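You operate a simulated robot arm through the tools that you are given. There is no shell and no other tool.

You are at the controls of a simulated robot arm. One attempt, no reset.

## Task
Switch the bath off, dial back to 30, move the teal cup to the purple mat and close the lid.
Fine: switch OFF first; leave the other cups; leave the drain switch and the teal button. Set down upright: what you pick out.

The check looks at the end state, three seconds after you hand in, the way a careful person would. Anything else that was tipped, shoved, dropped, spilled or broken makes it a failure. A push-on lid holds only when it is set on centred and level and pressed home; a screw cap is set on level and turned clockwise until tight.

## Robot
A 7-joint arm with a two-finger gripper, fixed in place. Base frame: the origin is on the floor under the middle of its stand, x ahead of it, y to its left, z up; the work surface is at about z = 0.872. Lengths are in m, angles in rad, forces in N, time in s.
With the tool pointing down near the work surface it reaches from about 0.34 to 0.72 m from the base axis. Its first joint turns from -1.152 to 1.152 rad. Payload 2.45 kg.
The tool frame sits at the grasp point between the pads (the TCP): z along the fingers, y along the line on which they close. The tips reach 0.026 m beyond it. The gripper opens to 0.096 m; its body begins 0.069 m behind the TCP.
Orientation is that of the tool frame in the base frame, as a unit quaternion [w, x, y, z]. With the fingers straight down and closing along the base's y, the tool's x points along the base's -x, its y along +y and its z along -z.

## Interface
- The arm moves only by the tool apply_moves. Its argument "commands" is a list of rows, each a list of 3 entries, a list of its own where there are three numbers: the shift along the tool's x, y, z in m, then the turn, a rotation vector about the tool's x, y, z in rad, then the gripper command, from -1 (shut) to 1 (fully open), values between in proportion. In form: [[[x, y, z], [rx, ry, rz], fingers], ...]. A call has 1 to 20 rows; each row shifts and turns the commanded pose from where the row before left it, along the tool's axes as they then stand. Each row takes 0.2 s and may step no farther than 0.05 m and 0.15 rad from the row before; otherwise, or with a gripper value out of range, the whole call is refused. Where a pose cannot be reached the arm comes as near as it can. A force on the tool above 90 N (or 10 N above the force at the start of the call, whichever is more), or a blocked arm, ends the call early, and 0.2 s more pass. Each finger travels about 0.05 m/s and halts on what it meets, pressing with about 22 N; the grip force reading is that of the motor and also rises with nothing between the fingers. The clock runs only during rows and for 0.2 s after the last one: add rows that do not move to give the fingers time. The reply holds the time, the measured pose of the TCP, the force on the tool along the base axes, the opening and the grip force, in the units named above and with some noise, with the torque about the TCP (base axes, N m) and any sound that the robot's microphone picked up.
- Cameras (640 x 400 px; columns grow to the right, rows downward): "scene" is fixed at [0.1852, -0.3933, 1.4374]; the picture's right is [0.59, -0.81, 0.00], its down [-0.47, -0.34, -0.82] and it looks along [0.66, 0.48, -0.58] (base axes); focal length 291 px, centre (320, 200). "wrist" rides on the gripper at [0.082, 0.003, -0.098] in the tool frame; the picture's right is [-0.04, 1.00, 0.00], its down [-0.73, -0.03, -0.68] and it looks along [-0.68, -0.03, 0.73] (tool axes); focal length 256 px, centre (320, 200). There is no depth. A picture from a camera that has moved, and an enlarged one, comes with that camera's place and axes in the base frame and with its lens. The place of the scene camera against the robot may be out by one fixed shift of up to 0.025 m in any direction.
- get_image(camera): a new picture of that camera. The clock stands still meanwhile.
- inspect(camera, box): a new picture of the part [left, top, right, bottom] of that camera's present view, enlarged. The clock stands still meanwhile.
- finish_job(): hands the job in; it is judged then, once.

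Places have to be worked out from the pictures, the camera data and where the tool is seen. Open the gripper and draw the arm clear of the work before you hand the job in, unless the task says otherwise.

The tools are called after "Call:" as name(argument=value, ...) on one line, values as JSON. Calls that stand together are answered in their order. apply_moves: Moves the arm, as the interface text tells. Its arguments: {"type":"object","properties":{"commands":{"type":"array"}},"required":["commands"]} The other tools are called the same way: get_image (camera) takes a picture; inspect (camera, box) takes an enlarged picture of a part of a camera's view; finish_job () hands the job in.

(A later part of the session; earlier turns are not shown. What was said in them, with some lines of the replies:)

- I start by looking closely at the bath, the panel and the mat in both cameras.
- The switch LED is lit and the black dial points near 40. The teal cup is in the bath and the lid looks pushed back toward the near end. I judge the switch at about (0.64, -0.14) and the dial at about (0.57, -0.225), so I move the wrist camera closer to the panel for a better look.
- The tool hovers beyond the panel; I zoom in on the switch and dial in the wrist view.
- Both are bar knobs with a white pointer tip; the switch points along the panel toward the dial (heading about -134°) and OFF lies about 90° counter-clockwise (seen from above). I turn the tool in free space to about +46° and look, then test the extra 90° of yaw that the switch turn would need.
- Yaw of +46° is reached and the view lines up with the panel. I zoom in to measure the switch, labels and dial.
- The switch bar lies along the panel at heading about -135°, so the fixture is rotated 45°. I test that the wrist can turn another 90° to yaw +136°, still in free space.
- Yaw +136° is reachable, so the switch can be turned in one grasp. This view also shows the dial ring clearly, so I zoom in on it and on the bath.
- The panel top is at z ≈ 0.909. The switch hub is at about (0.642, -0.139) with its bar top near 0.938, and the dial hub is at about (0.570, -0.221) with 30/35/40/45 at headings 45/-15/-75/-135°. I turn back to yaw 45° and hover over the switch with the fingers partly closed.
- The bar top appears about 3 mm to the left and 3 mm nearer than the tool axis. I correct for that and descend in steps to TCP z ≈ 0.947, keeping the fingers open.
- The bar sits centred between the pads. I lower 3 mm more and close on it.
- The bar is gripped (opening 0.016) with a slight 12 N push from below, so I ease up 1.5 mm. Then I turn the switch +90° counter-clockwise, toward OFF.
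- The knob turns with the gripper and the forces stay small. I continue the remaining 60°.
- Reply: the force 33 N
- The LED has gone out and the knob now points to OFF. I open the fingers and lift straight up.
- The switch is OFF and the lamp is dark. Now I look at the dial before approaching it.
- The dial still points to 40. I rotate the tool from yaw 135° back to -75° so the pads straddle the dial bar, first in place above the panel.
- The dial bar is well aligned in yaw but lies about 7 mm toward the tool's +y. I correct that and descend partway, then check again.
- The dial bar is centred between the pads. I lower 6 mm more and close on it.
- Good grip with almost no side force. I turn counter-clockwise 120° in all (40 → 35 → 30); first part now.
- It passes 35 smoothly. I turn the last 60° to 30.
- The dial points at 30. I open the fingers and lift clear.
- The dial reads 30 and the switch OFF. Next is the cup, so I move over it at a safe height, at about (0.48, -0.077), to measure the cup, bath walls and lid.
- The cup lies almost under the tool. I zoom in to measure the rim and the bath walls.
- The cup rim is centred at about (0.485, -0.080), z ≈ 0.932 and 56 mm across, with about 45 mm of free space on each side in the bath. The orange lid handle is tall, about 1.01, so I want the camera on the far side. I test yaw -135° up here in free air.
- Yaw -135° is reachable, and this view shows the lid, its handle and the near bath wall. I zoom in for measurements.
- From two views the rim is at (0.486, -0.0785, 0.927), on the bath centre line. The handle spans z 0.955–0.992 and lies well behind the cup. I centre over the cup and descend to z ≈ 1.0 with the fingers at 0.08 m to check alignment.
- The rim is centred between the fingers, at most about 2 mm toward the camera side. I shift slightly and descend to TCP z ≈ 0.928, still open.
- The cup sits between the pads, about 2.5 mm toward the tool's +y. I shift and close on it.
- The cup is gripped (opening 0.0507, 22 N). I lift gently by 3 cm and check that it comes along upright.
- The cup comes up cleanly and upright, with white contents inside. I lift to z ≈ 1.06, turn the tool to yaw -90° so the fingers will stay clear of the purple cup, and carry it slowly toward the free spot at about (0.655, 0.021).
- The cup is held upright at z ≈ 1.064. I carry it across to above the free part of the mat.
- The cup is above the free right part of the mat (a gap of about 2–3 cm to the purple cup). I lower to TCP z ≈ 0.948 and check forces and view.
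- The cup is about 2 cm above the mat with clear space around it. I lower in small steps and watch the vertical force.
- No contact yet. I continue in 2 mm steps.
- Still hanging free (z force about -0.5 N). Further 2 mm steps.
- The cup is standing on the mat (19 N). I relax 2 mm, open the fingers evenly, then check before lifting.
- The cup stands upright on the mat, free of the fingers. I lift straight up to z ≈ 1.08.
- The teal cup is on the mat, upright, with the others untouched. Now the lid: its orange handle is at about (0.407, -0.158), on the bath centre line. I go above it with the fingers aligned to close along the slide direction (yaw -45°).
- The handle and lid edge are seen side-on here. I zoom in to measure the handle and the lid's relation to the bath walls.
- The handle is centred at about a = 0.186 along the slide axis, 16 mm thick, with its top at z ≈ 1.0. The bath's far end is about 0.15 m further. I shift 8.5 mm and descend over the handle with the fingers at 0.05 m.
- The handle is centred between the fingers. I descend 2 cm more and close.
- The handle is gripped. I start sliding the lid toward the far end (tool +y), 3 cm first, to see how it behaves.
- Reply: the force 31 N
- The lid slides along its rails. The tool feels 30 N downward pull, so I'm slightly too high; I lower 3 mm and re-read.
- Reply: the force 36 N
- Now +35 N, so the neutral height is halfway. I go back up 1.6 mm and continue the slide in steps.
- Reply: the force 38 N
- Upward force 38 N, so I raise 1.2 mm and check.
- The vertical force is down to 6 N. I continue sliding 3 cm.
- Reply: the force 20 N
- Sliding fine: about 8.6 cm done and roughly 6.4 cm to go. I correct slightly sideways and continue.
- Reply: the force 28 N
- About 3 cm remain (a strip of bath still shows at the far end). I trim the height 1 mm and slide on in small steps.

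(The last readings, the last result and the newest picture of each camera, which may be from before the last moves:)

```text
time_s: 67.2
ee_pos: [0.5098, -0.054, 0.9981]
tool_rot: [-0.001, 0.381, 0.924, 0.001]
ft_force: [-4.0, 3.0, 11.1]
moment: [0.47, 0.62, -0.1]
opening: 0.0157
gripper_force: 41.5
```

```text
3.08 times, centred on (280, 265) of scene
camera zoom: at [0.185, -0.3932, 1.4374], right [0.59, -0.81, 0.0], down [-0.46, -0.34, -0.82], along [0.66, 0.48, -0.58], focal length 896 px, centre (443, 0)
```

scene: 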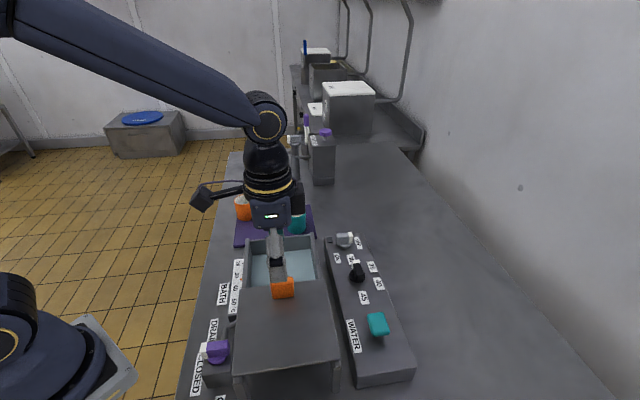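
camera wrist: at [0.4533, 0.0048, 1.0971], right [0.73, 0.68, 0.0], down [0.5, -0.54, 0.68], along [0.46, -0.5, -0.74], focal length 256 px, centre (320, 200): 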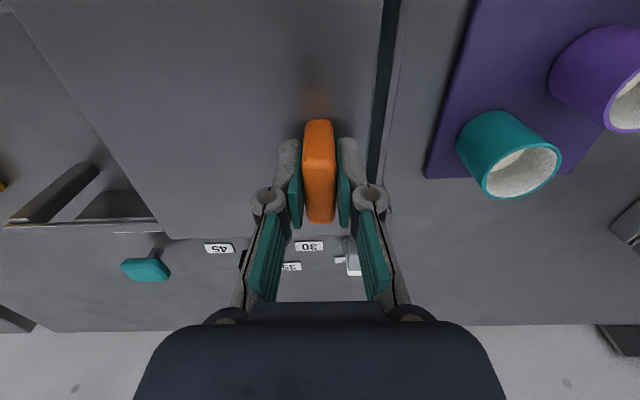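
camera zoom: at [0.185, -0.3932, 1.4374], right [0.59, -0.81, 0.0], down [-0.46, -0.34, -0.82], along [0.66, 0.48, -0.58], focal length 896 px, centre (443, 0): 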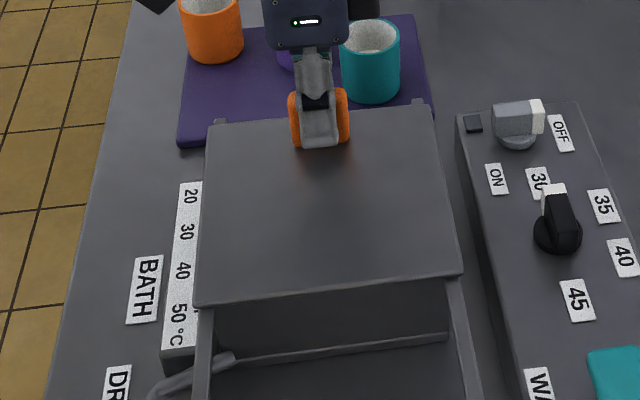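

A narrow gap of about 1 cm remains at the far wall. I continue in 3 mm steps.

Call:
apply_moves(commands=[[[0, 0.003, -0.0003], [0, 0, 0], -1], [[0, 0.003, 0], [0, 0, 0], -1], [[0, 0.003, 0], [0, 0, 0], -1], [[0, 0, 0], [0, 0, 0], -1]])

Call:
inspect(camera="wrist", box=[280, 0, 480, 240])

Call:
inspect(camera="scene", box=[220, 200, 350, 310])

```text
time_s: 68.2
ee_pos: [0.5171, -0.0479, 0.9986]
tool_rot: [-0.002, 0.382, 0.924, 0.001]
ft_force: [-12.7, 12.7, 12.9]
moment: [0.3, 0.34, -0.11]
opening: 0.0156
gripper_force: 41.8
```

```text
1.67 times, centred on (380, 120) of wrist
camera zoom: at [0.4597, 0.011, 1.0971], right [0.73, 0.68, 0.0], down [0.5, -0.54, 0.68], along [0.46, -0.5, -0.74], focal length 427 px, centre (220, 333)
```

zoom: 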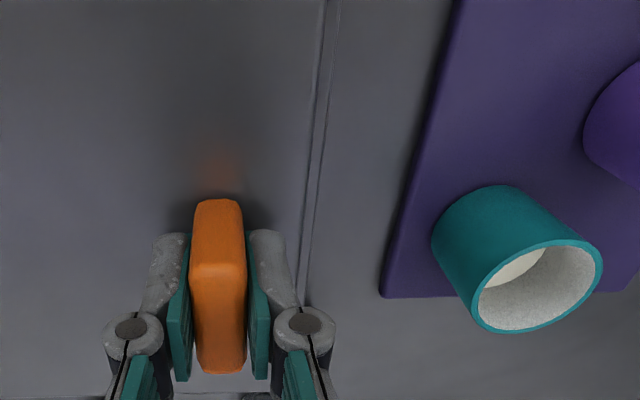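

```text
3.64 times, centred on (285, 255) of scene
camera zoom: at [0.1847, -0.393, 1.4376], right [0.59, -0.81, 0.0], down [-0.46, -0.34, -0.82], along [0.66, 0.48, -0.58], focal length 1058 px, centre (447, 0)
```

zoom: 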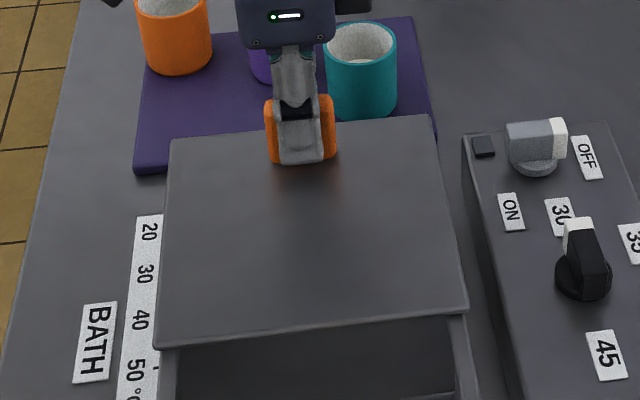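

The opening is covered now; only a thin strip of the far wall top still shows. I push on in 2 mm steps, watching for a stop.

Call:
apply_moves(commands=[[[0.0006, 0.002, -0.0003], [0, 0, 0], -1], [[0, 0.002, 0], [0, 0, 0], -1], [[0, 0, 0], [0, 0, 0], -1]])

Call:
apply_moves(commands=[[[0, 0.002, 0], [0, 0, 0], -1], [[0, 0, 0], [0, 0, 0], -1]])

Call:
inspect(camera="wrist", box=[280, 0, 480, 240])

Call:
inspect(camera="scene", box=[220, 200, 350, 310])

```text
time_s: 69.0
ee_pos: [0.5182, -0.0453, 0.9977]
tool_rot: [-0.001, 0.382, 0.924, -0.001]
ft_force: [-13.9, 13.3, -1.8]
moment: [0.1, 0.12, -0.15]
opening: 0.0156
gripper_force: 41.5
```

```text
time_s: 69.6
ee_pos: [0.5205, -0.0442, 0.9967]
tool_rot: [-0.001, 0.383, 0.924, -0.001]
ft_force: [-11.9, 12.1, -12.7]
moment: [0.3, 0.31, -0.07]
opening: 0.0157
gripper_force: 41.8
```

```text
1.67 times, centred on (380, 120) of wrist
camera zoom: at [0.4637, 0.015, 1.0971], right [0.73, 0.68, 0.0], down [0.5, -0.54, 0.68], along [0.46, -0.5, -0.74], focal length 427 px, centre (220, 333)
```

zoom: 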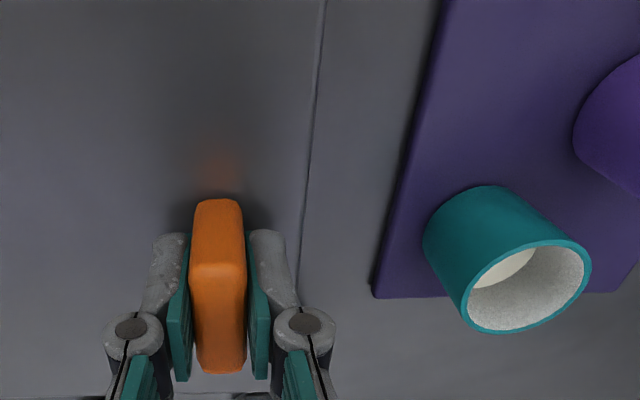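

```text
3.64 times, centred on (285, 255) of scene
camera zoom: at [0.1851, -0.393, 1.4375], right [0.59, -0.81, 0.0], down [-0.47, -0.34, -0.82], along [0.66, 0.48, -0.58], focal length 1058 px, centre (447, 0)
```

zoom: 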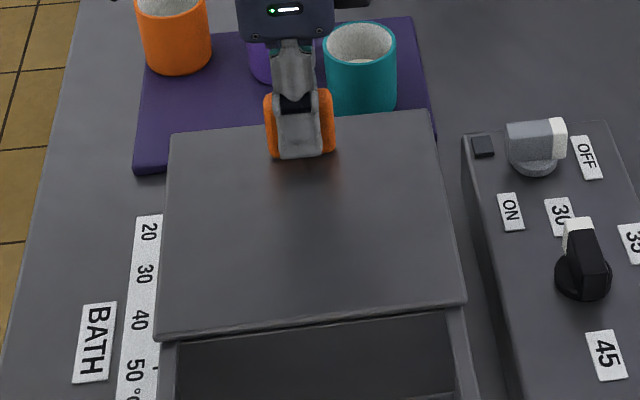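

No stop felt yet (force along the slide about 0), and the lid edge is nearly flush with the far wall. I go on in 1.5 mm steps to find the end stop.

Call:
apply_moves(commands=[[[0.0005, 0.0015, 0.0004], [0, 0, 0], -1], [[0, 0, 0], [0, 0, 0], -1]])

Call:
apply_moves(commands=[[[0, 0.0015, 0], [0, 0, 0], -1], [[0, 0, 0], [0, 0, 0], -1]])

Call:
apply_moves(commands=[[[0, 0.0015, 0], [0, 0, 0], -1], [[0, 0, 0], [0, 0, 0], -1]])

Call:
inspect(camera="wrist", box=[280, 0, 480, 240])

Call:
inspect(camera="scene", box=[220, 200, 350, 310])

```text
time_s: 70.2
ee_pos: [0.521, -0.044, 0.9975]
tool_rot: [0.001, 0.383, 0.924, 0.0]
ft_force: [-9.7, 6.9, -4.3]
moment: [0.89, 0.98, -0.04]
opening: 0.0156
gripper_force: 41.8
```

```text
time_s: 70.8
ee_pos: [0.5222, -0.0439, 0.9985]
tool_rot: [-0.001, 0.384, 0.924, -0.001]
ft_force: [-20.0, -0.9, 1.8]
moment: [-0.57, 0.03, 0.05]
opening: 0.0158
gripper_force: 41.9
```

```text
time_s: 71.4
ee_pos: [0.5221, -0.0439, 0.9973]
tool_rot: [-0.003, 0.384, 0.923, -0.002]
ft_force: [-27.2, -13.7, 8.8]
moment: [-1.04, 0.06, 0.1]
opening: 0.0157
gripper_force: 41.2
```

```text
1.67 times, centred on (380, 120) of wrist
camera zoom: at [0.4651, 0.0164, 1.097], right [0.74, 0.68, 0.0], down [0.5, -0.54, 0.68], along [0.46, -0.5, -0.74], focal length 427 px, centre (220, 333)
```

zoom: 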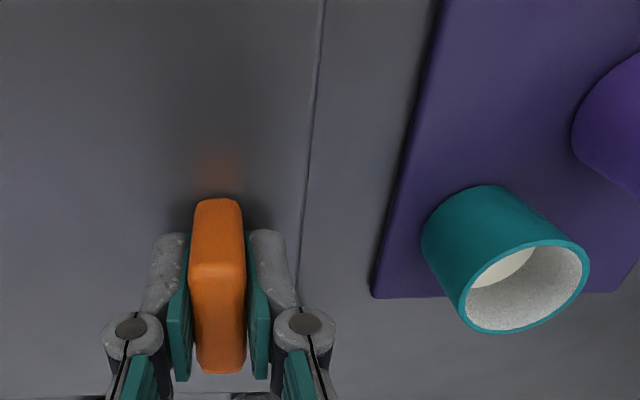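

```text
3.64 times, centred on (285, 255) of scene
camera zoom: at [0.1843, -0.3937, 1.4374], right [0.59, -0.81, 0.0], down [-0.46, -0.34, -0.82], along [0.66, 0.48, -0.58], focal length 1058 px, centre (447, 0)
```

zoom: 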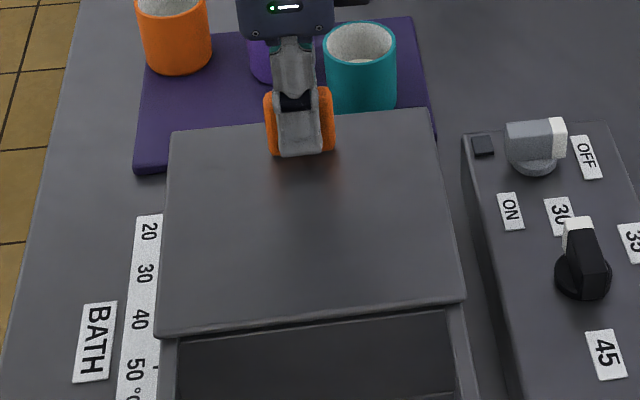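

A firm stop: the force along the slide rose to -29 N without movement, so the lid is fully closed. I relieve the push by 2 mm of command, open the fingers and lift away.

Call:
apply_moves(commands=[[[0, -0.0015, 0], [0, 0, 0], -1], [[0, 0, 0], [0, 0, 0], -1], [[0, 0, 0], [0, 0, 0], -0.4], [[0, 0, 0], [0, 0, 0], 0.0], [[0, 0, 0], [0, 0, 0], 0.1], [[0, 0, 0], [0, 0, 0], 0.1], [[0, 0, 0], [0, 0, 0], 0.1]])

Call:
inspect(camera="wrist", box=[220, 0, 480, 240])

```text
time_s: 73.0
ee_pos: [0.5232, -0.0423, 0.9976]
tool_rot: [0.0, 0.383, 0.924, 0.0]
ft_force: [0.1, -0.7, 0.0]
moment: [-0.03, 0.03, -0.01]
opening: 0.0529
gripper_force: 0.0
```

```text
1.67 times, centred on (350, 120) of wrist
camera zoom: at [0.4659, 0.0172, 1.0967], right [0.73, 0.68, 0.0], down [0.5, -0.54, 0.68], along [0.46, -0.5, -0.73], focal length 427 px, centre (270, 333)
```

zoom: 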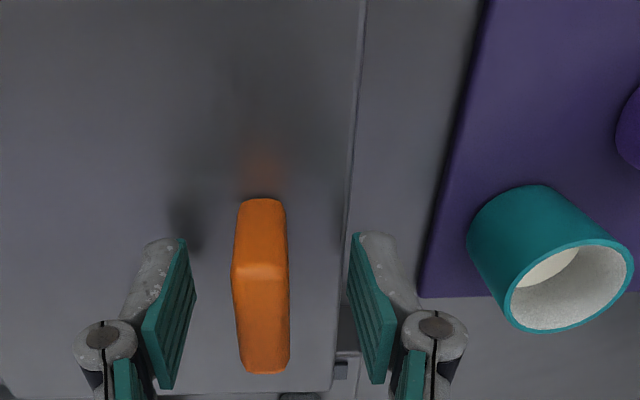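

The fingers are free. I lift straight up and then inspect the lid.

Call:
apply_moves(commands=[[[0, -0.002, -0.015], [0, 0, 0], 0.1], [[0, 0, -0.03], [0, 0, 0], 0.1], [[0, 0, -0.04], [0, 0, 0], 0.1], [[0, 0, -0.04], [0, 0, 0], 0.1], [[0, 0, 0], [0, 0, 0], 0.1]])

Call:
get_image(camera="wrist")

Call:
inspect(camera="wrist", box=[200, 0, 460, 180])

Call:
inspect(camera="scene", box=[200, 190, 400, 400])

```text
time_s: 74.2
ee_pos: [0.5201, -0.0448, 1.1236]
tool_rot: [0.0, 0.382, 0.924, -0.001]
ft_force: [-0.6, 0.5, -0.1]
moment: [-0.02, 0.0, 0.0]
opening: 0.0525
gripper_force: 0.0
```

```text
taken
camera wrist: at [0.4636, 0.0147, 1.2221], right [0.73, 0.68, 0.0], down [0.5, -0.54, 0.68], along [0.46, -0.5, -0.73], focal length 256 px, centre (320, 200)
```

wrist: 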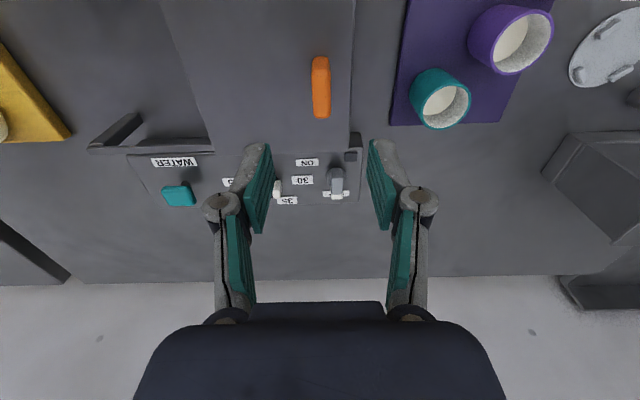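

```text
2.22 times, centred on (330, 90) of wrist
camera zoom: at [0.4636, 0.0147, 1.2221], right [0.73, 0.68, 0.0], down [0.5, -0.54, 0.68], along [0.46, -0.5, -0.73], focal length 569 px, centre (298, 444)
```

zoom: 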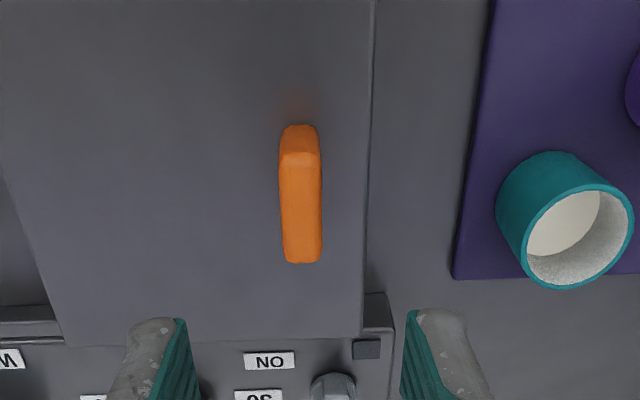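

```text
1.90 times, centred on (300, 295) of scene
camera zoom: at [0.1852, -0.3933, 1.4374], right [0.59, -0.81, 0.0], down [-0.47, -0.34, -0.82], along [0.66, 0.48, -0.58], focal length 554 px, centre (358, 19)
```

zoom: 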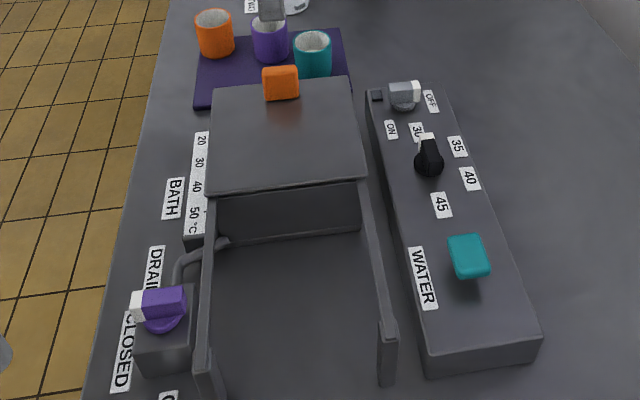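

The lid covers the bath and rests on its rails; cups, switch, dial, drain knob and teal button look right. I open the gripper fully, draw the arm up and clear, then make a last check.

Call:
apply_moves(commands=[[[0, -0.01, -0.03], [0, 0, 0], 1], [[0, -0.015, -0.035], [0, 0, 0], 1], [[0, -0.02, -0.035], [0, 0, 0.0], 1], [[0.02, -0.02, -0.02], [0, 0, 0], 1], [[0.02, -0.02, 0], [0, 0, 0], 1], [[0, 0, 0], [0, 0, 0], 1]])

Call:
get_image(camera="scene")

Call:
inspect(camera="scene", box=[220, 185, 380, 300])

Call:
get_image(camera="wrist")

```text
time_s: 75.6
ee_pos: [0.4317, -0.0753, 1.2435]
tool_rot: [0.0, 0.382, 0.924, 0.001]
ft_force: [0.3, -0.4, -0.1]
moment: [0.05, 0.02, -0.02]
opening: 0.096
gripper_force: 0.0
```

```text
taken
```

scene: 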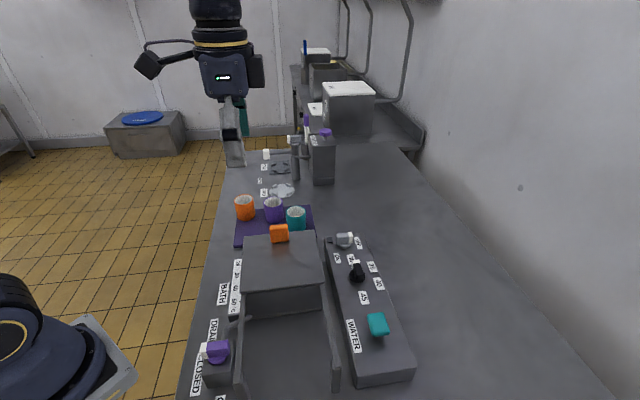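

```text
3.48 times, centred on (300, 242) of scene
camera zoom: at [0.1852, -0.3933, 1.4374], right [0.59, -0.81, 0.0], down [-0.47, -0.34, -0.82], along [0.66, 0.48, -0.58], focal length 1012 px, centre (390, 52)
```

zoom: 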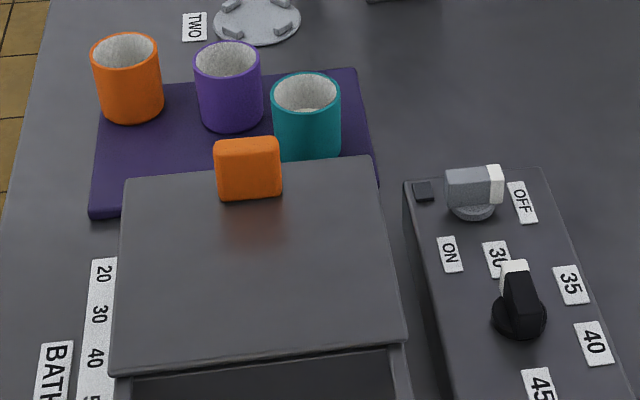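

```text
taken
camera wrist: at [0.3745, -0.0158, 1.343], right [0.73, 0.68, 0.0], down [0.5, -0.54, 0.68], along [0.46, -0.5, -0.73], focal length 256 px, centre (320, 200)
```

wrist: 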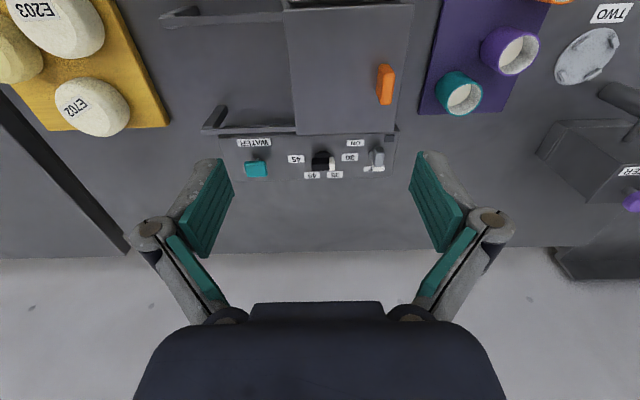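

Everything looks in place. One last zoom on the lid edge and the knobs before handing in.

Call:
inspect(camera="wrist", box=[220, 0, 520, 190])

Call:
inspect(camera="scene", box=[180, 290, 300, 400])

```text
2.11 times, centred on (370, 95) of wrist
camera zoom: at [0.3745, -0.0158, 1.343], right [0.73, 0.68, 0.0], down [0.5, -0.54, 0.68], along [0.46, -0.5, -0.73], focal length 539 px, centre (215, 421)
```

zoom: 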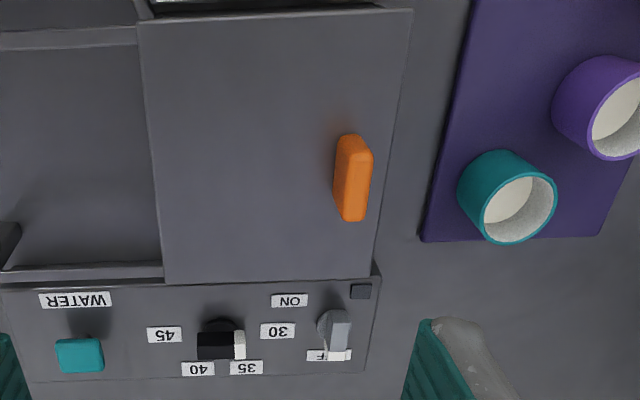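

```text
3.64 times, centred on (240, 345) of scene
camera zoom: at [0.1852, -0.3933, 1.4374], right [0.59, -0.81, 0.0], down [-0.47, -0.34, -0.82], along [0.66, 0.48, -0.58], focal length 1058 px, centre (611, -327)
```

zoom: 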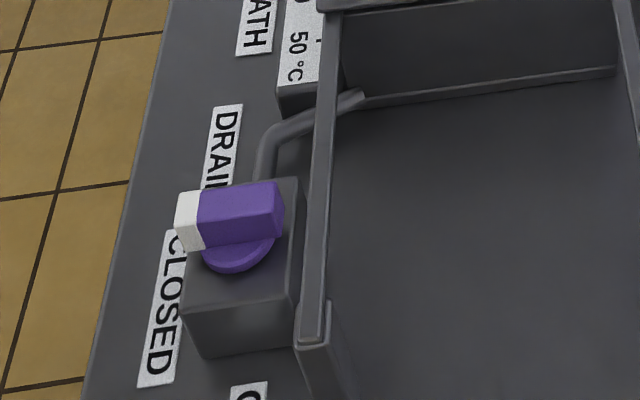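

The final pictures show the switch at OFF with its lamp dark, the dial at 30, and the teal cup upright on the purple mat. The lid is closed against its stop, and the drain knob, teal button and other cups are untouched. The gripper is open and clear, so I hand in.

Call:
finish_job()

```text
The job is handed in.
```

The job is done and handed in:

- **Switch:** turned to OFF first; its lamp went dark.
- **Dial:** turned back from 40 to 30.
- **Teal cup:** lifted out of the bath and set down upright on a free part of the purple mat, clear of the other two cups.
- **Lid:** slid over the bath until it met a firm stop. The last pictures show no gap at the far edge.

The drain switch, the teal button and the other cups were not touched. Before I handed in, the gripper was open and the arm was clear of the work.
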